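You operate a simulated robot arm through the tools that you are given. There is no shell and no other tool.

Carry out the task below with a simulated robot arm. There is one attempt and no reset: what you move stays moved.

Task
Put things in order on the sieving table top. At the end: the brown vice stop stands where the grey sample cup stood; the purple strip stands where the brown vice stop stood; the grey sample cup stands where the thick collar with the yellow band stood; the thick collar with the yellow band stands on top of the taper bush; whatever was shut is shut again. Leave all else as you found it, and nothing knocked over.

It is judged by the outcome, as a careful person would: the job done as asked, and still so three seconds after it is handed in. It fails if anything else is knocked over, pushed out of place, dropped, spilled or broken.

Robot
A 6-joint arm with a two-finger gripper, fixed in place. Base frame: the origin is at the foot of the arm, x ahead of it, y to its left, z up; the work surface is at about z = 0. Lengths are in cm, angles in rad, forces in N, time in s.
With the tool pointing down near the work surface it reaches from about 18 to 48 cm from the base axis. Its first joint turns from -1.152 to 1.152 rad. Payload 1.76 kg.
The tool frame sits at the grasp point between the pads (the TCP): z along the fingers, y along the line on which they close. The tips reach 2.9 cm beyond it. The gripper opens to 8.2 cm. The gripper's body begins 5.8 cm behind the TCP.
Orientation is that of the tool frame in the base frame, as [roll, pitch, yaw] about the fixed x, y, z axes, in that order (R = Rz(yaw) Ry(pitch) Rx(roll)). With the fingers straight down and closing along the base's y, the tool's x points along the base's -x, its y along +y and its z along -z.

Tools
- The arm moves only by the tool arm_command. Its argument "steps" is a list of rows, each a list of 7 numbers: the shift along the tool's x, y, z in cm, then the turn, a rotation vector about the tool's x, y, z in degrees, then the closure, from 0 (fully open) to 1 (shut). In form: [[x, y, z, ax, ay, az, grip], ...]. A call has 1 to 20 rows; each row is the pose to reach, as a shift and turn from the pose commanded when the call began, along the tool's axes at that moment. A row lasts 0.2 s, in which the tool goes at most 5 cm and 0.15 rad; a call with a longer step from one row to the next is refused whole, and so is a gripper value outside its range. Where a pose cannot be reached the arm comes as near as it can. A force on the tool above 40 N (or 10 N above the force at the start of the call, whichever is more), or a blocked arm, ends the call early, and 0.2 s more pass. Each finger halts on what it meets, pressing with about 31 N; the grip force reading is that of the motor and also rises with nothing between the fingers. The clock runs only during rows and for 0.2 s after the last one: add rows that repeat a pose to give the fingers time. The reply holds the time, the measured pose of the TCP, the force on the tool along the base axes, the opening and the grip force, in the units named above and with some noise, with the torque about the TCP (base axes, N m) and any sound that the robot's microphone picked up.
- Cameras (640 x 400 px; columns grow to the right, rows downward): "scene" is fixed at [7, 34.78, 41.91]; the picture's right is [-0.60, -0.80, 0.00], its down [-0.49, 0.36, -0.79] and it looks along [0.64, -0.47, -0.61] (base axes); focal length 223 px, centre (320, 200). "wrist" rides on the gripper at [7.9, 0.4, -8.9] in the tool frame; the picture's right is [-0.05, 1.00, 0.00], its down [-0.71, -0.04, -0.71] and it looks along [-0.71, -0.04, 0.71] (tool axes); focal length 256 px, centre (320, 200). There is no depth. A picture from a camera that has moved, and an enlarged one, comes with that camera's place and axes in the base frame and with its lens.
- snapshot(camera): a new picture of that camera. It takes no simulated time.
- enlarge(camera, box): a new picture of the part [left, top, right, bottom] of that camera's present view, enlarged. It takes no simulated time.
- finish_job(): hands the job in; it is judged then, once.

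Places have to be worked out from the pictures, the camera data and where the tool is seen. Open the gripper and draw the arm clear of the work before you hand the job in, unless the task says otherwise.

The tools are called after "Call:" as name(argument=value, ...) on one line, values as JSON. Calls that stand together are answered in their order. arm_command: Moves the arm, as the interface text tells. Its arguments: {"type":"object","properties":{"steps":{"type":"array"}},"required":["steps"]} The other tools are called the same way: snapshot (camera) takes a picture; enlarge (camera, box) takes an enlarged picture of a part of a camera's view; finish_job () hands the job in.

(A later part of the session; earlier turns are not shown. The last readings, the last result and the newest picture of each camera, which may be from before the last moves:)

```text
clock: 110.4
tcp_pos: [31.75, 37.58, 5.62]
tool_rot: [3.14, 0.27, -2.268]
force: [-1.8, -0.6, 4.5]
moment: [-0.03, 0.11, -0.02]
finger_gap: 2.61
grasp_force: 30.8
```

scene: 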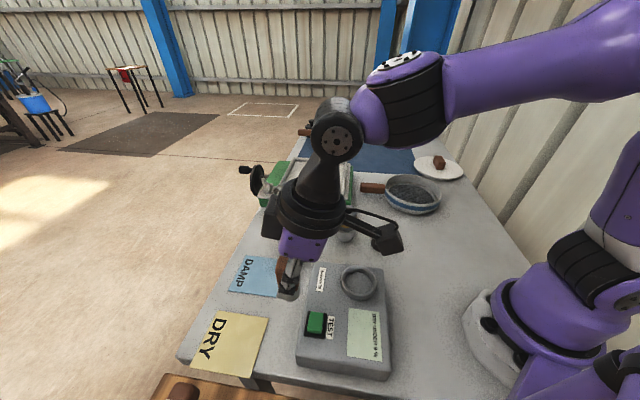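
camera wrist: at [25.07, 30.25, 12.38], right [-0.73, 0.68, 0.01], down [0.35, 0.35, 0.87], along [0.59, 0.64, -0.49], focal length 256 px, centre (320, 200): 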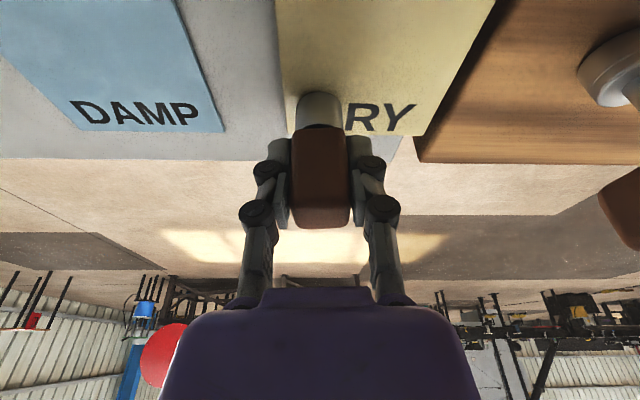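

Contact at 4.5 N. I'll ease off a hair and open the fingers in very small increments.

Call:
arm_command(steps=[[-0.002, 0, -0.008, 0, 0, 0, 1], [-0.002, 0, -0.008, 0, 0, 0, 0.75], [-0.002, 0, -0.008, 0, 0, 0, 0.7], [-0.002, 0, -0.008, 0, 0, 0, 0.685], [-0.002, 0, -0.008, 0, 0, 0, 0.675], [-0.002, 0, -0.008, 0, 0, 0, 0.665], [-0.002, 0, -0.008, 0, 0, 0, 0.65], [-0.002, 0, -0.008, 0, 0, 0, 0.63], [-0.002, 0, -0.008, 0, 0, 0, 0.6], [-0.002, 0, -0.008, 0, 0, 0, 0.55], [-0.002, 0, -0.008, 0, 0, 0, 0.48], [-0.002, 0, -0.008, 0, 0, 0, 0.4]])

Call:
snapshot(camera="wrist")

Call:
enlarge(camera="scene", box=[170, 260, 300, 390])

```text
clock: 113.0
tcp_pos: [31.78, 37.51, 5.58]
tool_rot: [3.141, 0.268, -2.268]
force: [-0.9, -0.2, 0.8]
moment: [-0.02, 0.02, 0.03]
finger_gap: 4.93
grasp_force: 0.1
```

```text
taken
camera wrist: at [25.04, 30.29, 12.17], right [-0.73, 0.68, 0.01], down [0.35, 0.35, 0.87], along [0.59, 0.64, -0.49], focal length 256 px, centre (320, 200)
```

wrist: 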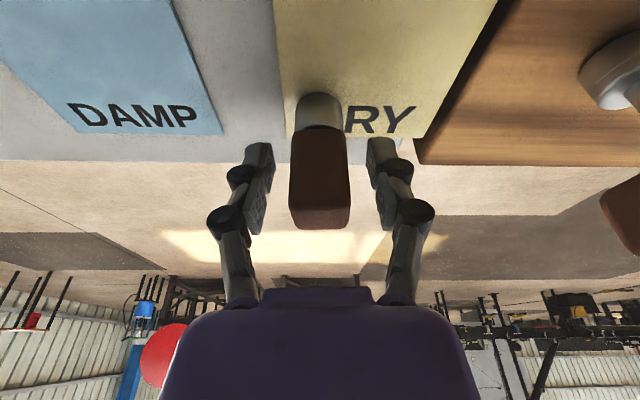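

```text
3.08 times, centred on (235, 325) of scene
camera zoom: at [7.0, 34.78, 41.91], right [-0.6, -0.8, 0.0], down [-0.49, 0.36, -0.79], along [0.64, -0.47, -0.61], focal length 686 px, centre (582, -185)
```

zoom: 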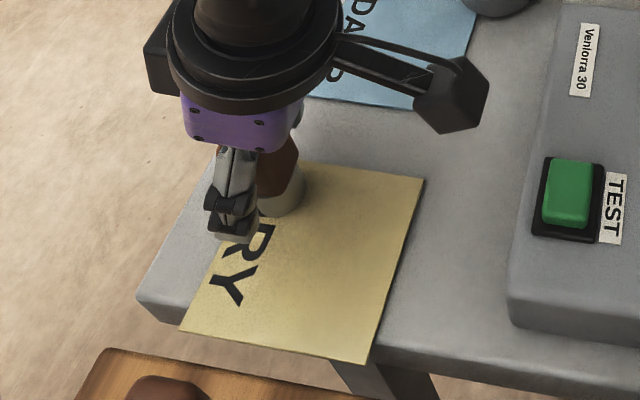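

The piece stands steady on the DRY sheet where the cup stood. I'll rise clear vertically and check.

Call:
arm_command(steps=[[-0.05, 0, -0.2, 0, 0, 0, 0.3], [-0.27, 0, -1, 0, 0, 0, 0.3], [-0.8, 0, -3, 0, 0, 0, 0.3], [-1.6, 0, -6, 0, 0, 0, 0.3], [-2.4, 0, -9, 0, 0, 0, 0.3], [-0.5, 0, -10, 0, 0, 0, 0.3], [2, 0, -10.5, 0, 0, 0, 0.3], [4, 0, -11, 0, 0, 0, 0.3], [4, 0, -11, 0, 0, 0, 0.3]])

Call:
snapshot(camera="wrist")

Call:
snapshot(camera="scene")

Call:
enlarge(camera="scene", box=[170, 260, 300, 390])

```text
clock: 115.0
tcp_pos: [27.25, 32.29, 15.19]
tool_rot: [-3.14, 0.269, -2.269]
force: [-0.5, 0.2, 0.4]
moment: [0.03, 0.03, 0.02]
finger_gap: 5.75
grasp_force: 0.1
```

```text
taken
camera wrist: at [20.46, 25.08, 21.78], right [-0.73, 0.68, 0.01], down [0.35, 0.35, 0.87], along [0.59, 0.64, -0.49], focal length 256 px, centre (320, 200)
```

wrist: 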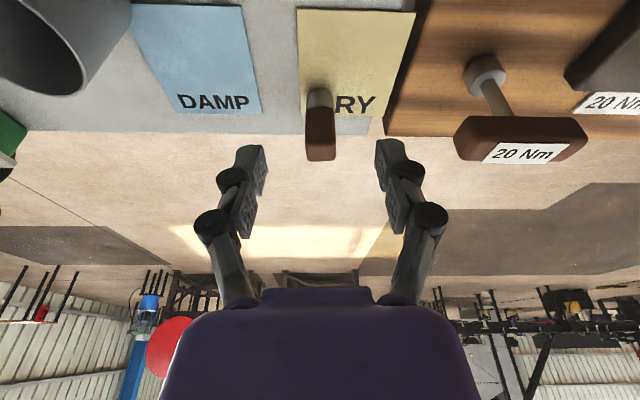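

```text
taken
```

scene: 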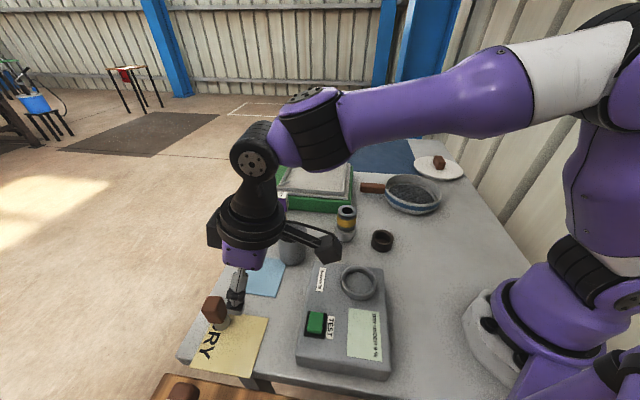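

```text
3.08 times, centred on (235, 325) of scene
camera zoom: at [7.0, 34.78, 41.91], right [-0.6, -0.8, 0.0], down [-0.49, 0.36, -0.79], along [0.64, -0.47, -0.61], focal length 686 px, centre (582, -185)
```

zoom: 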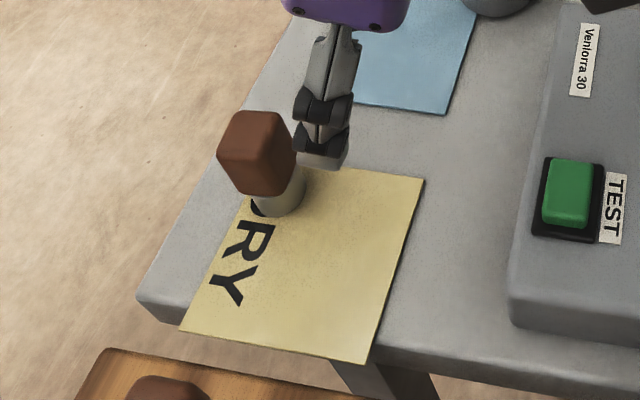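

The vice stop stands cleanly where the cup was. Before the strip, I'll take a quick look at the neighbouring bench, to double-check what its vice stops look like.

Call:
arm_command(steps=[[0.6, 0.55, -1.2, -2, 0, -7.2, 0.3], [1.2, 1.1, -2.4, -4, 0, -14.4, 0.3], [1.8, 1.66, -3.6, -6, 0, -21.6, 0.3], [2.4, 2.2, -4.8, -8, 0, -28.8, 0.3], [3, 2.76, -6, -10, 0, -36, 0.3], [3.6, 3.32, -7.2, -12, 0, -43.4, 0.3], [3.6, 3.32, -7.2, -12, 0, -43.4, 0.3]])

Call:
snapshot(camera="wrist")

Call:
enlarge(camera="wrist", box=[300, 0, 640, 220])

```text
clock: 116.6
tcp_pos: [21.33, 30.23, 21.36]
tool_rot: [3.141, 0.269, -1.482]
force: [-0.2, 0.3, -0.1]
moment: [0.03, 0.02, -0.01]
finger_gap: 5.74
grasp_force: 0.1
```

```text
taken
camera wrist: at [21.83, 20.45, 27.9], right [-1.0, -0.04, 0.01], down [-0.01, 0.49, 0.87], along [-0.04, 0.87, -0.49], focal length 256 px, centre (320, 200)
```

wrist: 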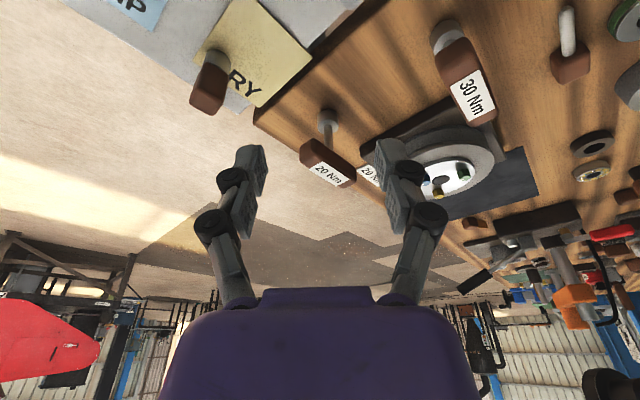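

```text
1.82 times, centred on (470, 110) of wrist
camera zoom: at [21.83, 20.45, 27.9], right [-1.0, -0.04, 0.01], down [-0.01, 0.49, 0.87], along [-0.04, 0.87, -0.49], focal length 465 px, centre (47, 364)
```

zoom: 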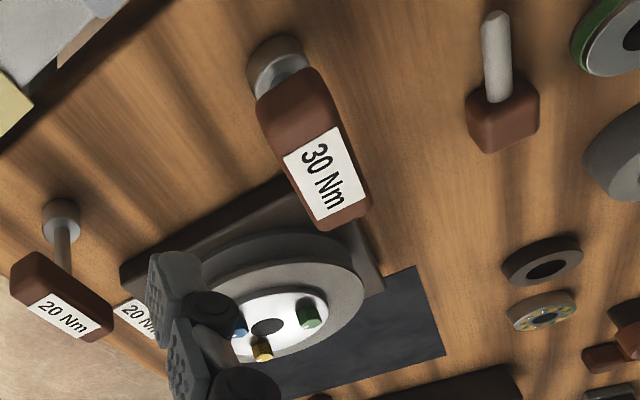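

I'll turn a bit further to see the vice area on that bench.

Call:
arm_command(steps=[[0, 0, 0, -2, 0, -7.2, 0.3], [0, 0, 0, -4, 0, -14.4, 0.3], [0, 0, 0, -6, 0, -21.6, 0.3], [0, 0, 0, -8, 0, -28.8, 0.3], [0, 0, 0, -8, 0, -28.8, 0.3]])

Call:
snapshot(camera="wrist")

Call:
enlarge(camera="wrist", box=[380, 60, 640, 260])

Call:
enlarge(camera="wrist", box=[420, 0, 640, 140])

```text
clock: 117.8
tcp_pos: [21.37, 30.3, 21.31]
tool_rot: [3.14, 0.268, -0.96]
force: [-0.7, 0.0, 0.6]
moment: [-0.01, 0.0, -0.01]
finger_gap: 5.75
grasp_force: 0.1
```

```text
taken
camera wrist: at [26.77, 22.0, 27.83], right [-0.85, -0.53, 0.02], down [-0.25, 0.43, 0.87], along [-0.47, 0.73, -0.49], focal length 256 px, centre (320, 200)
```

wrist: 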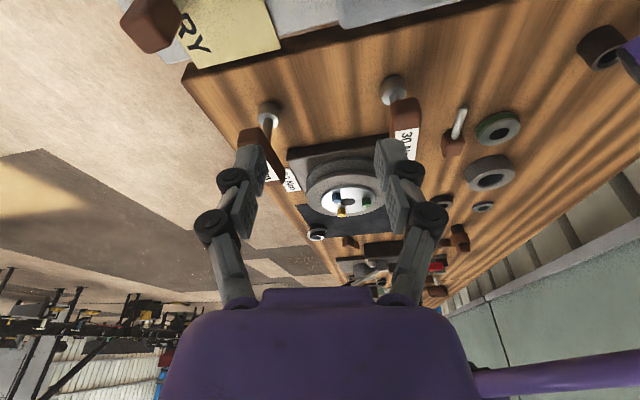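

```text
2.00 times, centred on (510, 160) of wrist
camera zoom: at [26.77, 22.0, 27.83], right [-0.85, -0.53, 0.02], down [-0.25, 0.43, 0.87], along [-0.47, 0.73, -0.49], focal length 512 px, centre (-60, 280)
```

zoom: 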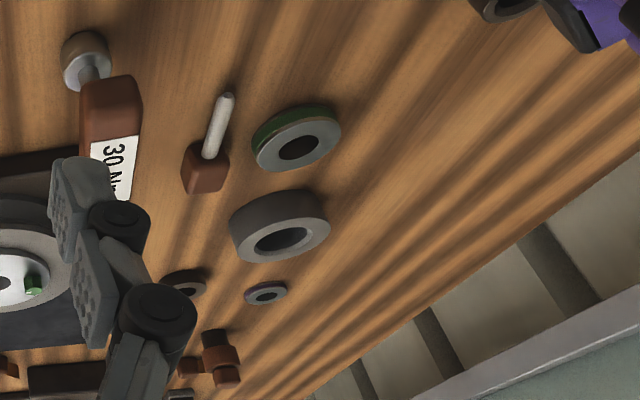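

```text
2.86 times, centred on (530, 70) of wrist
camera zoom: at [26.77, 22.0, 27.83], right [-0.85, -0.53, 0.02], down [-0.25, 0.43, 0.87], along [-0.47, 0.73, -0.49], focal length 731 px, centre (-280, 571)
```

zoom: 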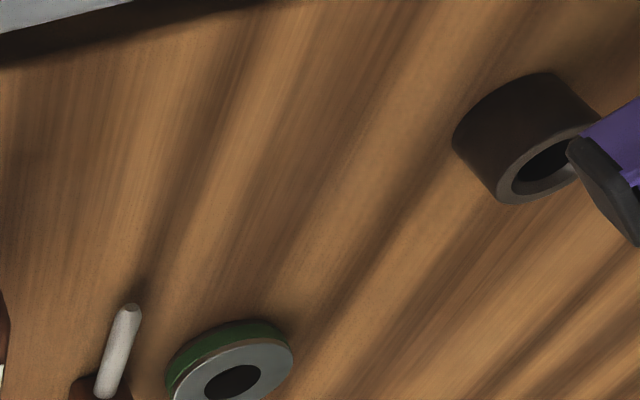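

The bench shows brown-headed tools and another anchored dark ring like ours near its own arm, which supports the ring being a fixture. Now for the strip: I'll move to a viewing pose in front of it with the hand aligned to its faces (yaw -135°).

Call:
arm_command(steps=[[2.8, -0.32, -0.32, 2.12, 0, 7.7, 0.2], [5.6, -0.64, -0.65, 4.24, 0, 15.4, 0.2], [8.4, -0.97, -0.97, 6.35, 0, 23.1, 0.2], [11.2, -1.29, -1.29, 8.47, 0, 30.9, 0.2], [14, -1.61, -1.62, 10.6, 0, 38.6, 0.2], [16.8, -1.93, -1.94, 12.7, 0, 46.3, 0.2], [19.6, -2.25, -2.26, 14.8, 0, 54, 0.2], [22.4, -2.58, -2.58, 16.9, 0, 61.7, 0.2], [25.2, -2.9, -2.9, 19.06, 0, 69.4, 0.2], [28.03, -3.22, -3.23, 21.18, 0, 77.14, 0.2], [28.03, -3.22, -3.23, 21.18, 0, 77.14, 0.2]])

Call:
snapshot(camera="wrist")

Call:
snapshot(camera="scene")

```text
clock: 120.2
tcp_pos: [39.97, 9.12, 16.68]
tool_rot: [3.141, 0.268, -2.361]
force: [0.1, 0.4, 0.0]
moment: [-0.02, 0.04, -0.01]
finger_gap: 6.53
grasp_force: 0.0
```

```text
taken
camera wrist: at [32.58, 2.61, 23.29], right [-0.67, 0.74, 0.02], down [0.38, 0.32, 0.87], along [0.64, 0.59, -0.5], focal length 256 px, centre (320, 200)
```

wrist: 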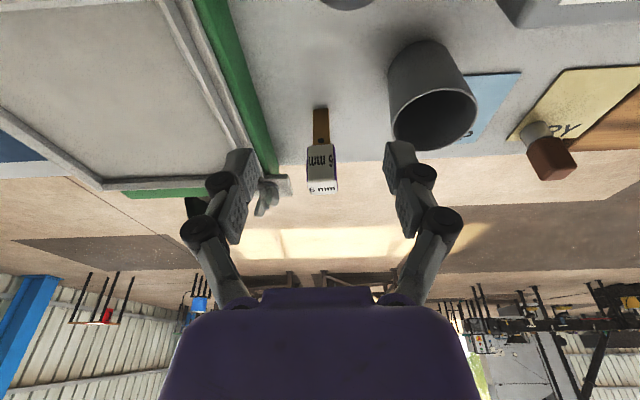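

```text
taken
```

scene: 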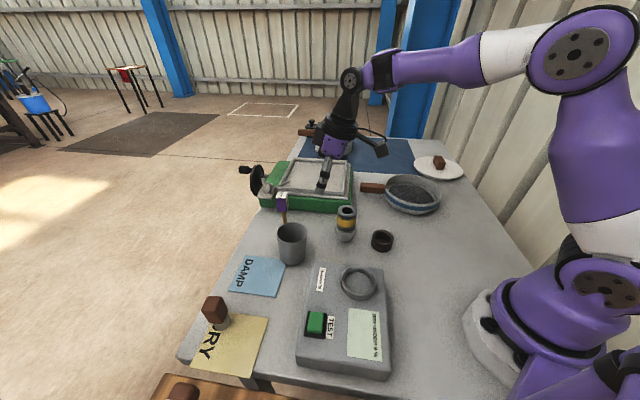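

Zooming on the strip to determine its exact orientation and position.

Call:
enlarge(camera="wrist", box=[280, 95, 360, 205])

Call:
enlarge(camera="scene", box=[262, 185, 302, 230])

```text
3.64 times, centred on (320, 150) of wrist
camera zoom: at [32.58, 2.61, 23.29], right [-0.67, 0.74, 0.02], down [0.38, 0.32, 0.87], along [0.64, 0.59, -0.5], focal length 931 px, centre (320, 382)
```

zoom: 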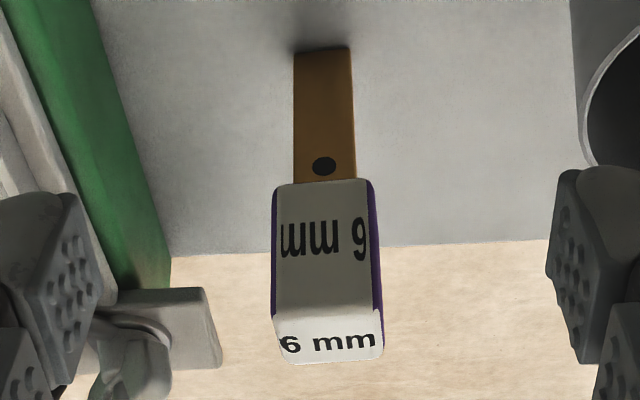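

```text
8.89 times, centred on (282, 208) of scene
camera zoom: at [7.0, 34.78, 41.91], right [-0.6, -0.8, 0.0], down [-0.49, 0.36, -0.79], along [0.64, -0.47, -0.61], focal length 1983 px, centre (658, 133)
```

zoom: 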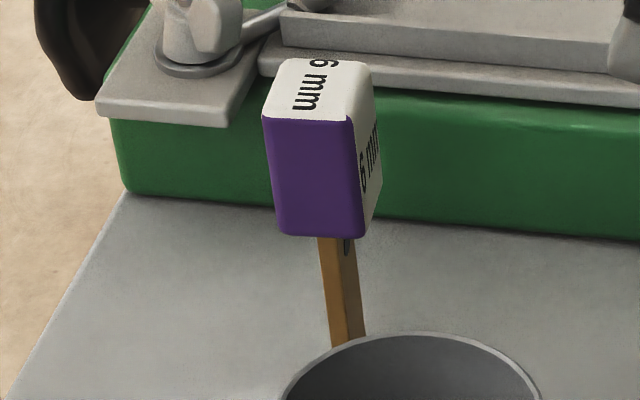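

The strip's faces lie at about 139°/49°, head 2.6 × 2.3 cm with top z≈10.5, foot centre near (47.2, 16.55). I'll trim the yaw by +4° and move closer.

Call:
arm_command(steps=[[-1.6, 0.06, 0.8, -0.35, 0, -1.29, 0.2], [-3.2, 0.12, 1.6, -0.7, 0, -2.57, 0.2], [-4.72, 0.19, 2.33, -1.06, 0, -3.86, 0.2], [-4.72, 0.19, 2.33, -1.06, 0, -3.86, 0.2]])

Call:
arm_command(steps=[[0, 0, 0, 0, -2.3, 0, 0.2], [0, 0, 0, 0, -4.65, 0, 0.2], [0, 0, 0, 0, -4.65, 0, 0.2], [0, 0, 0, 0, -4.65, 0, 0.2]])

Call:
snapshot(camera="wrist")

Call:
enlarge(camera="wrist", box=[270, 70, 370, 195])

```text
clock: 121.2
tcp_pos: [43.68, 13.02, 15.88]
tool_rot: [-3.141, 0.268, -2.288]
force: [0.5, 0.0, -0.4]
moment: [-0.02, 0.02, -0.02]
finger_gap: 6.55
grasp_force: 0.0
```

```text
clock: 122.2
tcp_pos: [43.68, 13.09, 15.82]
tool_rot: [3.141, 0.348, -2.289]
force: [0.5, 0.5, -0.6]
moment: [-0.02, 0.01, 0.01]
finger_gap: 6.56
grasp_force: 0.0
```

```text
taken
camera wrist: at [36.33, 5.6, 21.58], right [-0.72, 0.69, 0.02], down [0.31, 0.29, 0.91], along [0.62, 0.66, -0.42], focal length 256 px, centre (320, 200)
```

wrist: 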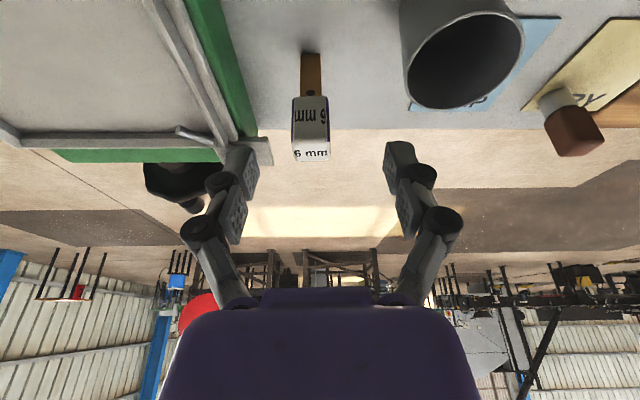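

```text
3.20 times, centred on (320, 132) of wrist
camera zoom: at [36.33, 5.6, 21.58], right [-0.72, 0.69, 0.02], down [0.31, 0.29, 0.91], along [0.62, 0.66, -0.42], focal length 819 px, centre (320, 416)
```

zoom: 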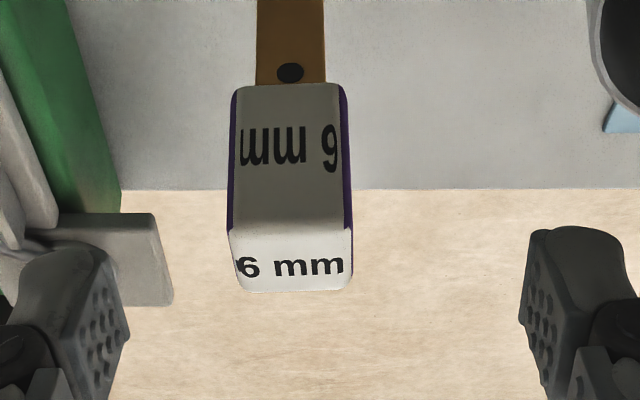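

The hand is square to the strip within ~2°, offset about -0.75 cm in tool y. I'll trim and move directly above the head (tips ~0.8 cm above it).

Call:
arm_command(steps=[[-1.3, -0.25, 1, 0.2, 0, 0.53, 0.2], [-2.7, -0.5, 2.05, 0.39, 0, 1.07, 0.2], [-4.06, -0.75, 3.1, 0.58, 0, 1.6, 0.2], [-4.06, -0.75, 3.1, 0.58, 0, 1.6, 0.2], [-4.06, -0.75, 3.1, 0.58, 0, 1.6, 0.2]])

Call:
snapshot(camera="wrist")

Call:
enlarge(camera="wrist", box=[260, 30, 380, 150])

Call:
enlarge(camera="scene", box=[240, 140, 340, 240])

```text
clock: 123.4
tcp_pos: [47.29, 16.42, 14.19]
tool_rot: [3.139, 0.348, -2.318]
force: [0.5, -0.5, -0.9]
moment: [0.05, -0.02, 0.02]
finger_gap: 6.56
grasp_force: 0.2
```

```text
taken
camera wrist: at [39.81, 9.04, 20.02], right [-0.7, 0.71, 0.02], down [0.32, 0.28, 0.91], along [0.64, 0.64, -0.42], focal length 256 px, centre (320, 200)
```

wrist: 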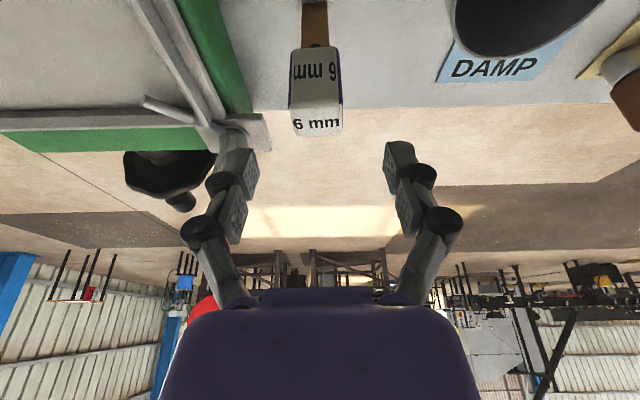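

```text
3.33 times, centred on (320, 90) of wrist
camera zoom: at [39.81, 9.04, 20.02], right [-0.7, 0.71, 0.02], down [0.32, 0.28, 0.91], along [0.64, 0.64, -0.42], focal length 853 px, centre (320, 567)
```

zoom: 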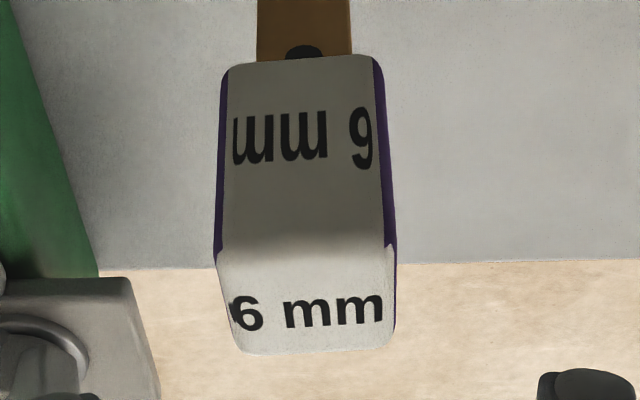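

```text
4.00 times, centred on (290, 190) of scene
camera zoom: at [7.0, 34.78, 41.91], right [-0.6, -0.8, 0.0], down [-0.49, 0.36, -0.79], along [0.64, -0.47, -0.61], focal length 892 px, centre (440, 240)
```

zoom: 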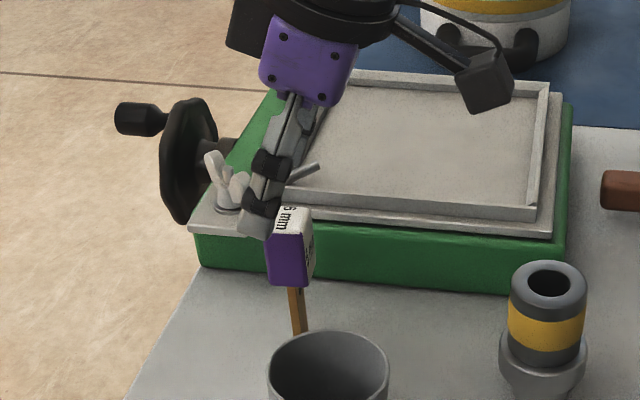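

The head is directly below the TCP, aligned within half a degree and ~1 mm in the closing direction. Descending vertically to grip height (TCP z≈8.6).

Call:
arm_command(steps=[[0.4, -0.08, 1.1, 0, 0, 0, 0.2], [0.9, -0.08, 2.5, 0, 0, 0, 0.2], [1.4, -0.08, 3.9, 0, 0, 0, 0.2], [1.8, -0.08, 4.95, 0, 0, 0, 0.2], [1.93, -0.08, 5.31, 0, 0, 0, 0.2], [1.93, -0.08, 5.31, 0, 0, 0, 0.2], [1.93, -0.08, 5.31, 0, 0, 0, 0.2]])

Call:
snapshot(camera="wrist")

Call:
enlarge(camera="wrist", box=[220, 80, 420, 260])

Call:
enlarge(camera="scene", box=[240, 140, 340, 240])

```text
clock: 125.0
tcp_pos: [47.34, 16.27, 8.74]
tool_rot: [3.139, 0.351, -2.318]
force: [0.1, 0.3, 0.7]
moment: [-0.02, 0.01, 0.0]
finger_gap: 6.56
grasp_force: 0.0
```

```text
taken
camera wrist: at [39.88, 8.98, 14.46], right [-0.7, 0.71, 0.02], down [0.32, 0.28, 0.91], along [0.64, 0.64, -0.42], focal length 256 px, centre (320, 200)
```

wrist: 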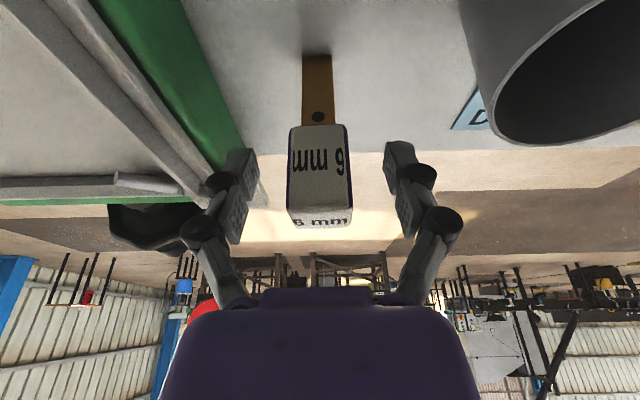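

```text
2.22 times, centred on (320, 170) of wrist
camera zoom: at [39.88, 8.98, 14.46], right [-0.7, 0.71, 0.02], down [0.32, 0.28, 0.91], along [0.64, 0.64, -0.42], focal length 569 px, centre (320, 267)
```

zoom: 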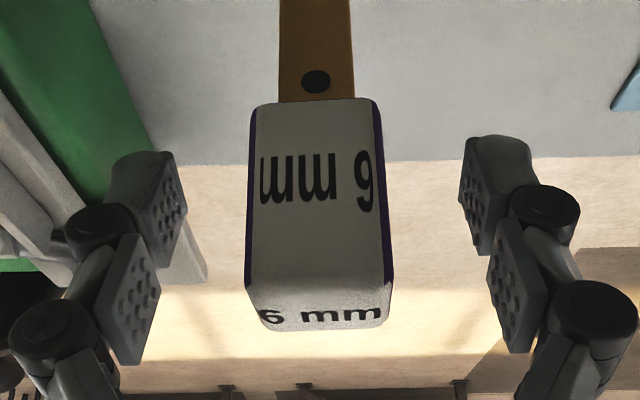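

```text
4.00 times, centred on (290, 190) of scene
camera zoom: at [7.0, 34.78, 41.91], right [-0.6, -0.8, 0.0], down [-0.49, 0.36, -0.79], along [0.64, -0.47, -0.61], focal length 892 px, centre (440, 240)
```

zoom: 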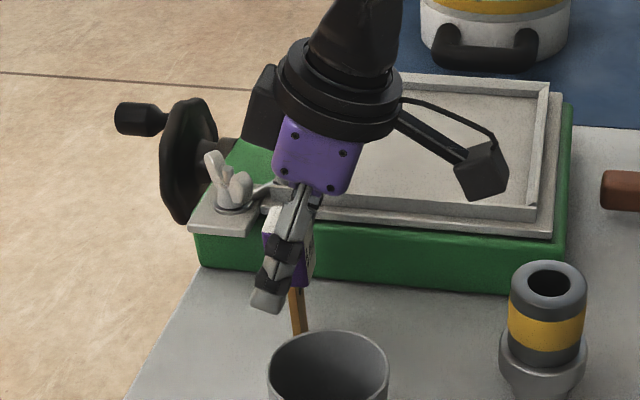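

Centred to a fraction of a millimetre. I'll close very slowly on the head.

Call:
arm_command(steps=[[0, 0.02, 0, 0, 0, 0, 0.35], [0, 0.02, 0, 0, 0, 0, 0.5], [0, 0.02, 0, 0, 0, 0, 0.58], [0, 0.02, 0, 0, 0, 0, 0.62], [0, 0.02, 0, 0, 0, 0, 0.64], [0, 0.02, 0, 0, 0, 0, 0.65], [0, 0.02, 0, 0, 0, 0, 0.658], [0, 0.02, 0, 0, 0, 0, 0.665], [0, 0.02, 0, 0, 0, 0, 0.672], [0, 0.02, 0, 0, 0, 0, 0.679], [0, 0.02, 0, 0, 0, 0, 0.686], [0, 0.02, 0, 0, 0, 0, 0.693], [0, 0.02, 0, 0, 0, 0, 0.7], [0, 0.02, 0, 0, 0, 0, 0.71], [0, 0.02, 0, 0, 0, 0, 0.72], [0, 0.02, 0, 0, 0, 0, 0.74]])

Call:
enlarge(camera="wrist", box=[220, 40, 420, 260])

Call:
enlarge(camera="scene", box=[240, 140, 340, 240])

```text
clock: 128.4
tcp_pos: [47.23, 16.24, 8.67]
tool_rot: [3.139, 0.35, -2.317]
force: [0.8, 0.0, 2.2]
moment: [-0.03, -0.03, 0.0]
finger_gap: 2.73
grasp_force: 30.9
```

```text
1.82 times, centred on (320, 150) of wrist
camera zoom: at [39.83, 8.96, 14.47], right [-0.7, 0.71, 0.02], down [0.32, 0.28, 0.91], along [0.64, 0.64, -0.42], focal length 465 px, centre (320, 291)
```

zoom: 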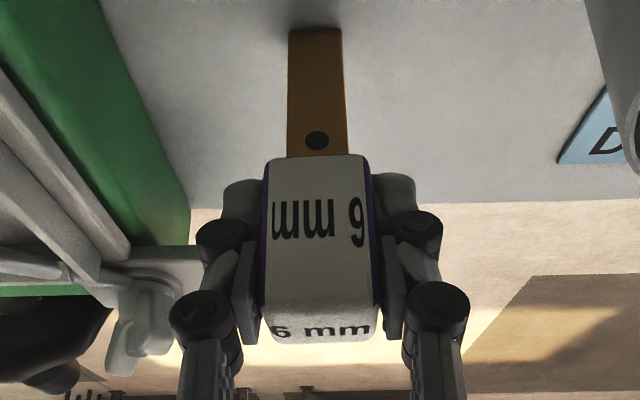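

```text
4.00 times, centred on (290, 190) of scene
camera zoom: at [7.0, 34.78, 41.91], right [-0.6, -0.8, 0.0], down [-0.49, 0.36, -0.79], along [0.64, -0.47, -0.61], focal length 892 px, centre (440, 240)
```

zoom: 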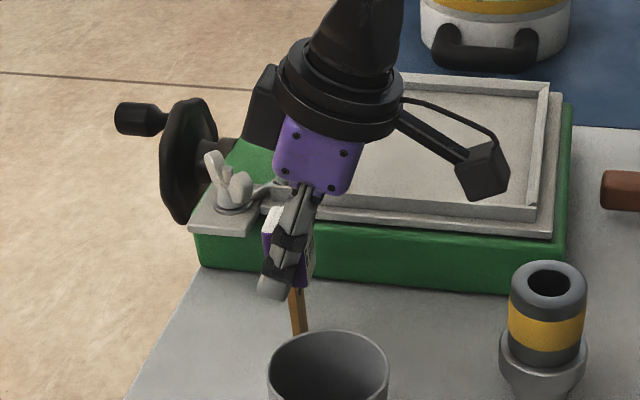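

Held at 2.73 cm with hardly any net force, and the blade looks upright. Lifting slowly by 1 cm.

Call:
arm_command(steps=[[-0.02, 0, -0.05, 0, 0, 0, 0.8], [-0.04, 0, -0.1, 0, 0, 0, 0.9], [-0.07, 0, -0.2, 0, 0, 0, 0.9], [-0.12, 0, -0.33, 0, 0, 0, 0.9], [-0.18, 0, -0.5, 0, 0, 0, 0.9], [-0.25, 0, -0.68, 0, 0, 0, 0.9], [-0.31, 0, -0.84, 0, 0, 0, 0.9], [-0.343, 0, -0.94, 0, 0, 0, 0.9], [-0.343, 0, -0.94, 0, 0, 0, 0.9]])

Call:
enlarge(camera="wrist", box=[220, 40, 420, 260])

Call:
enlarge(camera="scene", box=[240, 140, 340, 240])

```text
clock: 130.4
tcp_pos: [47.21, 16.32, 9.61]
tool_rot: [3.14, 0.349, -2.318]
force: [-0.2, 0.1, -1.4]
moment: [0.02, 0.0, 0.01]
finger_gap: 2.74
grasp_force: 30.8
```

```text
1.82 times, centred on (320, 150) of wrist
camera zoom: at [39.85, 8.99, 15.45], right [-0.7, 0.71, 0.02], down [0.32, 0.28, 0.91], along [0.64, 0.64, -0.42], focal length 465 px, centre (320, 291)
```

zoom: 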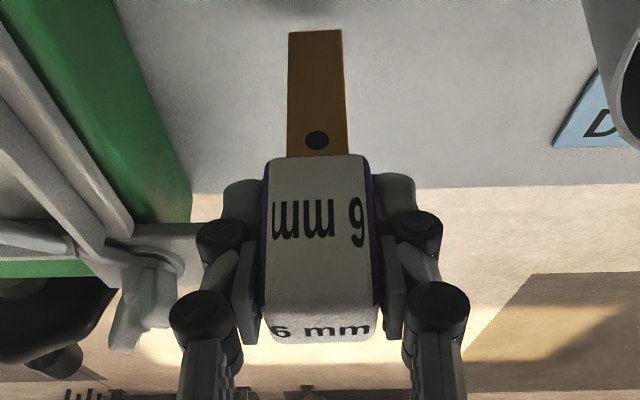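

```text
4.00 times, centred on (290, 190) of scene
camera zoom: at [7.0, 34.78, 41.91], right [-0.6, -0.8, 0.0], down [-0.49, 0.36, -0.79], along [0.64, -0.47, -0.61], focal length 892 px, centre (440, 240)
```

zoom: 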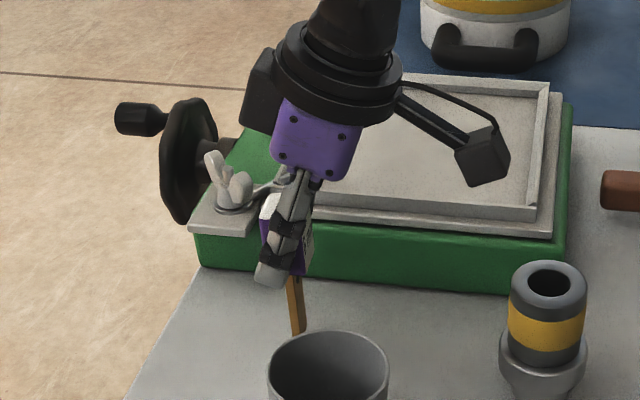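

The strip hangs rigidly in the grip (about 1 N). I'll raise it and bring it inward and high enough to clear the cup and the stack.

Call:
arm_command(steps=[[-0.03, 0, -0.09, 0, 0, 0, 0.9], [-0.12, 0, -0.33, 0, 0, 0, 0.9], [-0.29, 0, -0.8, 0, 0, 0, 0.9], [-0.55, 0, -1.5, 0, 0, 0, 0.9], [-0.88, 0, -2.4, 0, 0, 0, 0.9], [-1.2, 0.01, -3.3, 0, 0, 0, 0.9], [-1.4, 0.1, -4.3, 0, 0, 0, 0.9], [-1.2, 0.35, -5.4, 0, 0, 0, 0.9], [-0.7, 0.7, -6.6, 0, 0, 0, 0.9], [-0.1, 1.05, -7.9, 0, 0, 0, 0.9], [0.6, 1.4, -9.2, 0, 0, 0, 0.9], [1.2, 1.65, -10.2, 0, 0, 0, 0.9], [1.65, 1.84, -10.85, 0, 0, 0, 0.9], [1.87, 1.91, -11.17, 0, 0, 0, 0.9], [1.87, 1.91, -11.17, 0, 0, 0, 0.9]])

Call:
snapshot(camera="scene")

Call:
snapshot(camera="wrist")

```text
clock: 133.6
tcp_pos: [42.18, 13.38, 19.43]
tool_rot: [3.14, 0.348, -2.318]
force: [-1.0, 0.9, -1.3]
moment: [0.03, -0.01, 0.0]
finger_gap: 2.74
grasp_force: 31.4
```

```text
taken
```

scene: 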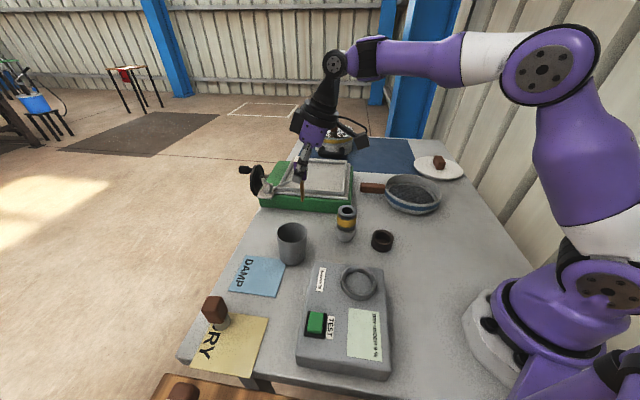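

```text
taken
camera wrist: at [34.71, 6.13, 25.27], right [-0.7, 0.71, 0.02], down [0.32, 0.28, 0.91], along [0.64, 0.64, -0.42], focal length 256 px, centre (320, 200)
```

wrist: 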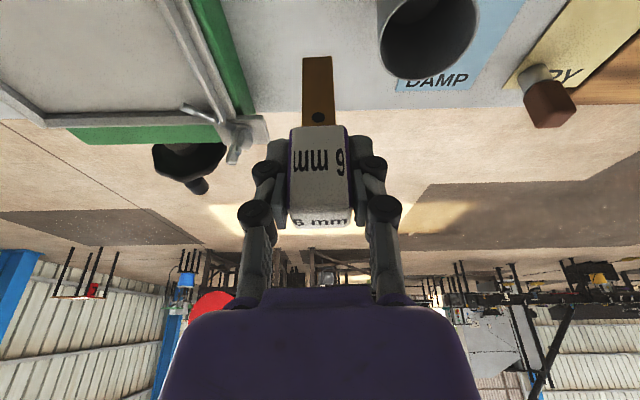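

Held vertical. Now carry it towards the right side, turning about the vertical, first half.

Call:
arm_command(steps=[[0.29, -0.1, -0.11, 0.24, 0, 0.66, 0.9], [0.96, -0.33, -0.35, 0.8, -0.01, 2.18, 0.9], [2.11, -0.73, -0.77, 1.75, -0.01, 4.81, 0.9], [3.64, -1.26, -1.33, 3.02, -0.02, 8.3, 0.9], [5.37, -1.86, -1.96, 4.46, -0.03, 12.23, 0.9], [7.1, -2.46, -2.59, 5.89, -0.04, 16.17, 0.9], [8.82, -3.06, -3.22, 7.32, -0.05, 20.1, 0.9], [10.55, -3.66, -3.85, 8.76, -0.06, 24.03, 0.9], [12.28, -4.26, -4.48, 10.19, -0.06, 27.96, 0.9], [14.0, -4.85, -5.11, 11.62, -0.07, 31.89, 0.9], [15.73, -5.45, -5.74, 13.05, -0.08, 35.83, 0.9], [17.26, -5.99, -6.3, 14.33, -0.09, 39.32, 0.9], [18.41, -6.38, -6.72, 15.28, -0.1, 41.94, 0.9], [18.99, -6.58, -6.93, 15.76, -0.1, 43.25, 0.9], [19.18, -6.65, -7.0, 15.92, -0.1, 43.69, 0.9], [19.18, -6.65, -7.0, 15.92, -0.1, 43.69, 0.9]])

```text
clock: 137.0
tcp_pos: [33.2, -5.96, 19.61]
tool_rot: [3.14, 0.35, -3.129]
force: [-0.2, -0.2, -0.9]
moment: [0.0, 0.0, 0.01]
finger_gap: 2.74
grasp_force: 30.8
```

Orientation is preserved (roll 3.14, pitch 0.35). Second half of the carry.

Call:
arm_command(steps=[[0.16, -0.37, -0.06, 0.24, 0, 0.66, 0.9], [0.52, -1.25, -0.19, 0.8, 0, 2.19, 0.9], [1.04, -2.49, -0.38, 1.6, -0.01, 4.38, 0.9], [1.76, -4.23, -0.64, 2.71, -0.02, 7.44, 0.9], [2.59, -6.23, -0.95, 3.99, -0.03, 10.95, 0.9], [3.42, -8.22, -1.25, 5.27, -0.03, 14.45, 0.9], [4.24, -10.21, -1.55, 6.54, -0.04, 17.95, 0.9], [5.07, -12.2, -1.85, 7.82, -0.05, 21.46, 0.9], [5.9, -14.19, -2.15, 9.1, -0.06, 24.96, 0.9], [6.73, -16.19, -2.46, 10.37, -0.07, 28.46, 0.9], [7.56, -18.18, -2.76, 11.65, -0.07, 31.97, 0.9], [8.38, -20.17, -3.06, 12.93, -0.08, 35.47, 0.9], [9.11, -21.91, -3.33, 14.04, -0.09, 38.54, 0.9], [9.73, -23.41, -3.55, 15.0, -0.09, 41.16, 0.9], [10.14, -24.4, -3.7, 15.64, -0.1, 42.91, 0.9], [10.35, -24.9, -3.78, 15.96, -0.1, 43.79, 0.9], [10.35, -24.9, -3.78, 15.96, -0.1, 43.79, 0.9]])

Call:
snapshot(camera="wrist")

Call:
snapshot(camera="scene")

```text
clock: 140.6
tcp_pos: [22.57, -31.19, 19.52]
tool_rot: [3.139, 0.35, 2.338]
force: [-0.4, -0.3, -0.7]
moment: [0.03, -0.01, 0.02]
finger_gap: 2.71
grasp_force: 31.0
```

```text
taken
camera wrist: at [15.47, -23.15, 25.3], right [0.75, 0.66, 0.02], down [0.27, -0.33, 0.91], along [0.6, -0.68, -0.42], focal length 256 px, centre (320, 200)
```

wrist: 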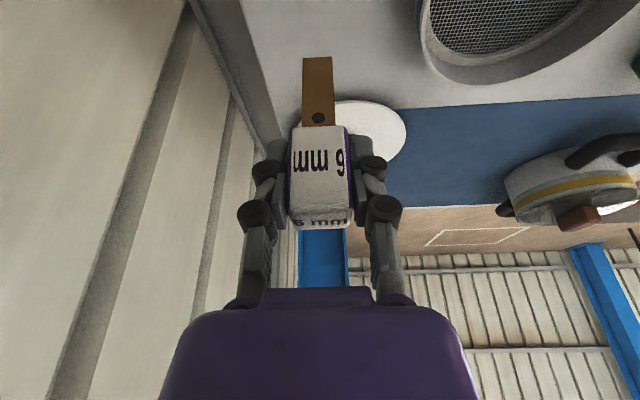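

```text
taken
```

scene: 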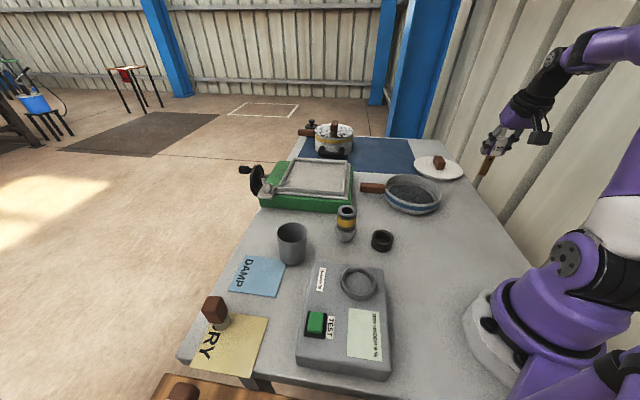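

Orientation is still exact. I'll move over the vice stop's old spot (24.73, -37.12), with the blade foot about 5 cm above the table.

Call:
arm_command(steps=[[-0.11, -0.08, 0.22, 0, 0, 0, 0.9], [-0.43, -0.31, 0.87, 0, 0, 0, 0.9], [-0.97, -0.7, 1.97, 0, 0, 0, 0.9], [-1.62, -1.17, 3.28, 0, 0, 0, 0.9], [-2.27, -1.64, 4.59, 0, 0, 0, 0.9], [-2.85, -2.05, 5.75, 0, 0, 0, 0.9], [-3.29, -2.37, 6.62, 0, 0, 0, 0.9], [-3.54, -2.55, 7.13, 0, 0, 0, 0.9], [-3.61, -2.6, 7.28, 0, 0, 0, 0.9], [-3.61, -2.6, 7.28, 0, 0, 0, 0.9], [-3.61, -2.6, 7.28, 0, 0, 0, 0.9]])

Call:
snapshot(camera="wrist")

Call:
enlarge(camera="scene", box=[430, 130, 530, 210])

```text
clock: 143.0
tcp_pos: [24.73, -37.2, 13.92]
tool_rot: [3.138, 0.351, 2.34]
force: [-1.1, 0.8, -1.5]
moment: [0.01, 0.07, 0.0]
finger_gap: 2.72
grasp_force: 30.5
```

```text
taken
camera wrist: at [17.73, -29.15, 19.63], right [0.75, 0.66, 0.02], down [0.27, -0.33, 0.91], along [0.6, -0.68, -0.42], focal length 256 px, centre (320, 200)
```

wrist: 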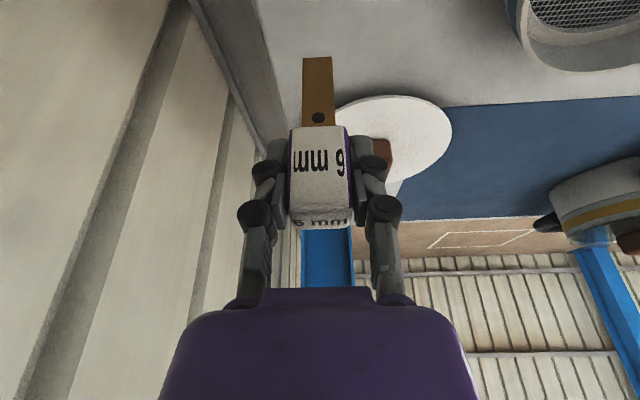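

```text
5.00 times, centred on (480, 170) of scene
camera zoom: at [7.0, 34.78, 41.91], right [-0.6, -0.8, 0.0], down [-0.49, 0.36, -0.79], along [0.64, -0.47, -0.61], focal length 1116 px, centre (-480, 350)
```

zoom: 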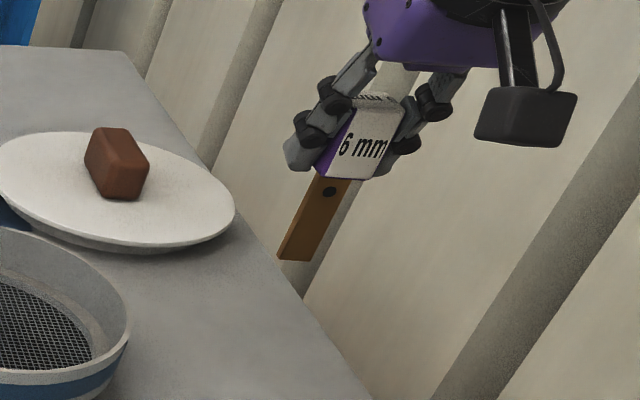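

I'll double-check the foot's lateral position with a larger zoom before lowering.

Call:
enlarge(camera="scene", box=[470, 140, 520, 190])

Call:
enlarge(camera="wrist", box=[260, 30, 380, 150])

```text
8.00 times, centred on (495, 165) of scene
camera zoom: at [7.0, 34.78, 41.91], right [-0.6, -0.8, 0.0], down [-0.49, 0.36, -0.79], along [0.64, -0.47, -0.61], focal length 1785 px, centre (-1080, 480)
```

zoom: 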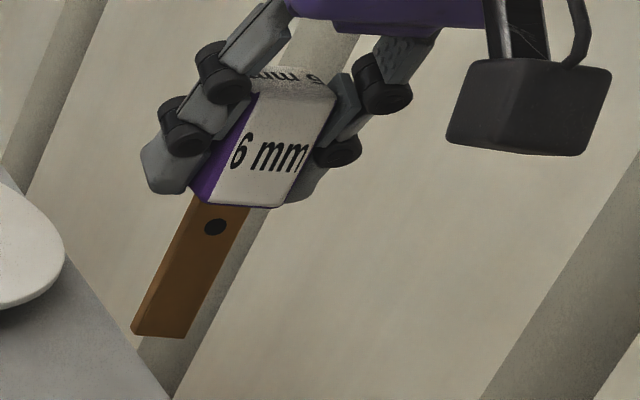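

```text
3.33 times, centred on (320, 90) of wrist
camera zoom: at [17.73, -29.15, 19.63], right [0.75, 0.66, 0.02], down [0.27, -0.33, 0.91], along [0.6, -0.68, -0.42], focal length 853 px, centre (320, 567)
```

zoom: 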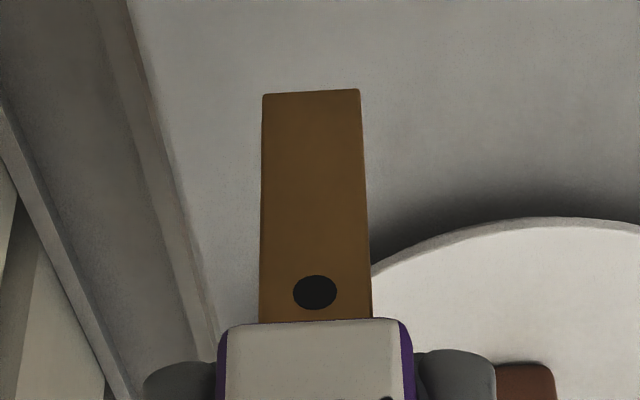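

The wrist view shows the blade foot exactly beneath the TCP; the scene view suggests a 2 mm trim. I'll apply half of that and lower to ~0.6 cm above the table.

Call:
arm_command(steps=[[0.04, -0.05, 0.12, 0, 0, 0, 0.9], [0.16, -0.13, 0.43, 0, 0, 0, 0.9], [0.37, -0.13, 1.04, 0, 0, 0, 0.9], [0.64, -0.13, 1.77, 0, 0, 0, 0.9], [0.91, -0.13, 2.5, 0, 0, 0, 0.9], [1.15, -0.13, 3.18, 0, 0, 0, 0.9], [1.36, -0.13, 3.75, 0, 0, 0, 0.9], [1.5, -0.13, 4.13, 0, 0, 0, 0.9], [1.56, -0.13, 4.32, 0, 0, 0, 0.9], [1.56, -0.13, 4.32, 0, 0, 0, 0.9], [1.56, -0.13, 4.32, 0, 0, 0, 0.9]])

Call:
enlarge(camera="scene", box=[430, 130, 530, 210])

Call:
enlarge(camera="wrist", box=[260, 30, 380, 150])

```text
clock: 145.4
tcp_pos: [24.62, -37.36, 9.34]
tool_rot: [3.139, 0.349, 2.34]
force: [-0.1, 0.7, -0.4]
moment: [0.0, -0.01, 0.01]
finger_gap: 2.68
grasp_force: 31.3
```

```text
5.00 times, centred on (480, 170) of scene
camera zoom: at [7.0, 34.78, 41.91], right [-0.6, -0.8, 0.0], down [-0.49, 0.36, -0.79], along [0.64, -0.47, -0.61], focal length 1116 px, centre (-480, 350)
```

zoom: 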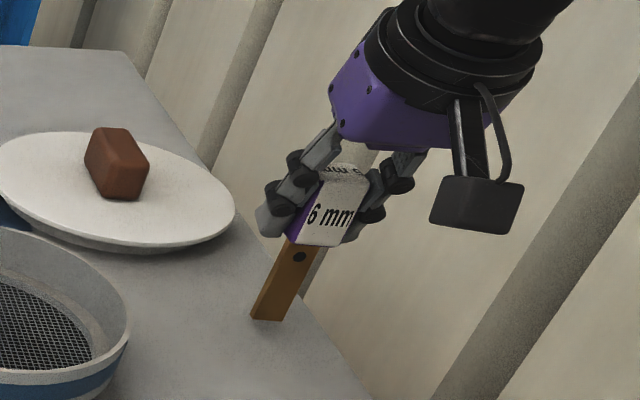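

```text
3.33 times, centred on (320, 90) of wrist
camera zoom: at [17.64, -29.27, 15.17], right [0.75, 0.66, 0.02], down [0.27, -0.33, 0.91], along [0.6, -0.68, -0.42], focal length 853 px, centre (320, 567)
```

zoom: 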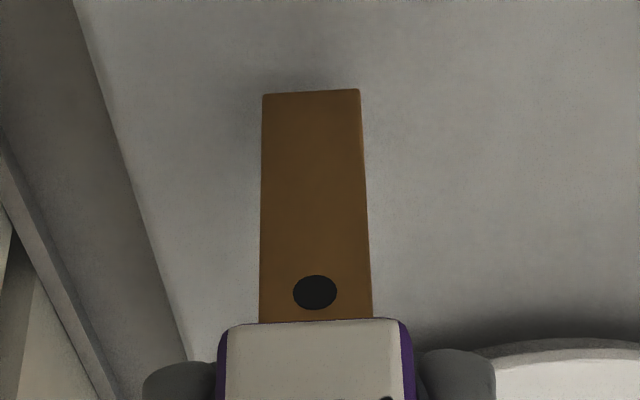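

The blade foot now overlays the old foot position within ~2 mm. Lowering a further 5 mm slowly.

Call:
arm_command(steps=[[0.03, 0, 0.09, 0, 0, 0, 0.9], [0.07, 0, 0.19, 0, 0, 0, 0.9], [0.1, 0, 0.28, 0, 0, 0, 0.9], [0.137, 0, 0.376, 0, 0, 0, 0.9], [0.155, 0, 0.423, 0, 0, 0, 0.9], [0.155, 0, 0.423, 0, 0, 0, 0.9], [0.155, 0, 0.423, 0, 0, 0, 0.9]])

Call:
enlarge(camera="wrist", box=[280, 40, 360, 100])

```text
clock: 147.0
tcp_pos: [24.67, -37.23, 8.92]
tool_rot: [3.141, 0.348, 2.339]
force: [0.1, 0.2, -0.6]
moment: [0.01, 0.0, 0.03]
finger_gap: 2.72
grasp_force: 31.2
```

```text
6.67 times, centred on (320, 70) of wrist
camera zoom: at [17.58, -29.27, 14.67], right [0.75, 0.66, 0.02], down [0.27, -0.33, 0.91], along [0.6, -0.68, -0.42], focal length 1707 px, centre (320, 1067)
```

zoom: 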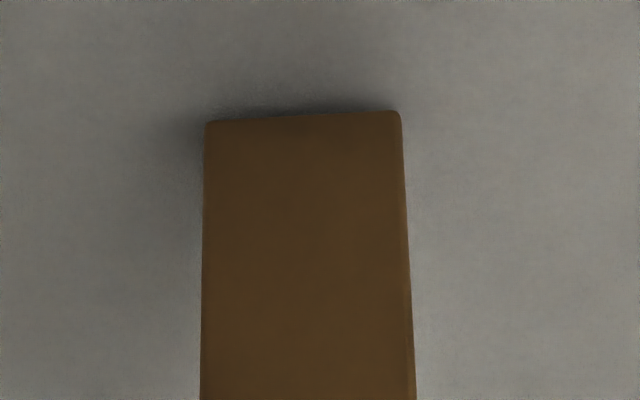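

Nearly touching. Continue in 0.3 mm steps with force checks.

Call:
arm_command(steps=[[0.01, 0, 0.028, 0, 0, 0, 0.9], [0.02, 0, 0.056, 0, 0, 0, 0.9], [0.034, 0, 0.094, 0, 0, 0, 0.9], [0.034, 0, 0.094, 0, 0, 0, 0.9]])

```text
clock: 148.0
tcp_pos: [24.74, -37.21, 8.83]
tool_rot: [3.14, 0.349, 2.341]
force: [0.4, -0.7, -1.0]
moment: [-0.05, 0.02, 0.02]
finger_gap: 2.68
grasp_force: 30.7
```

Call:
arm_command(steps=[[0.01, 0, 0.028, 0, 0, 0, 0.9], [0.02, 0, 0.056, 0, 0, 0, 0.9], [0.02, 0, 0.056, 0, 0, 0, 0.9]])

Call:
enlarge(camera="wrist", box=[280, 40, 360, 100])

```text
clock: 148.8
tcp_pos: [24.59, -37.11, 8.71]
tool_rot: [3.141, 0.348, 2.339]
force: [0.1, -0.8, -0.8]
moment: [-0.01, 0.06, 0.02]
finger_gap: 2.73
grasp_force: 31.4
```

```text
6.67 times, centred on (320, 70) of wrist
camera zoom: at [17.54, -29.14, 14.49], right [0.75, 0.66, 0.02], down [0.27, -0.33, 0.91], along [0.6, -0.68, -0.42], focal length 1707 px, centre (320, 1067)
```

zoom: 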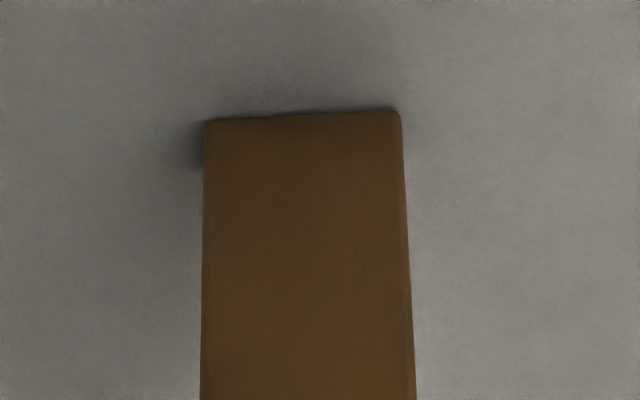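

Still carrying the weight only. Another 0.6 mm.

Call:
arm_command(steps=[[0.01, 0, 0.028, 0, 0, 0, 0.9], [0.02, 0, 0.056, 0, 0, 0, 0.9], [0.02, 0, 0.056, 0, 0, 0, 0.9]])

```text
clock: 149.6
tcp_pos: [24.73, -37.22, 8.65]
tool_rot: [3.141, 0.35, 2.341]
force: [0.3, 3.0, 9.5]
moment: [0.23, 0.08, -0.02]
finger_gap: 2.73
grasp_force: 31.0
```

Contact at 9.5 N. I'll ease up 0.1 mm to unload it before release.

Call:
arm_command(steps=[[-0.003, 0, -0.009, 0, 0, 0, 0.9], [-0.003, 0, -0.009, 0, 0, 0, 0.9]])

```text
clock: 150.2
tcp_pos: [24.76, -37.09, 8.58]
tool_rot: [3.141, 0.352, 2.34]
force: [-4.0, 3.2, 19.1]
moment: [0.21, 0.25, 0.0]
finger_gap: 2.73
grasp_force: 31.3
```

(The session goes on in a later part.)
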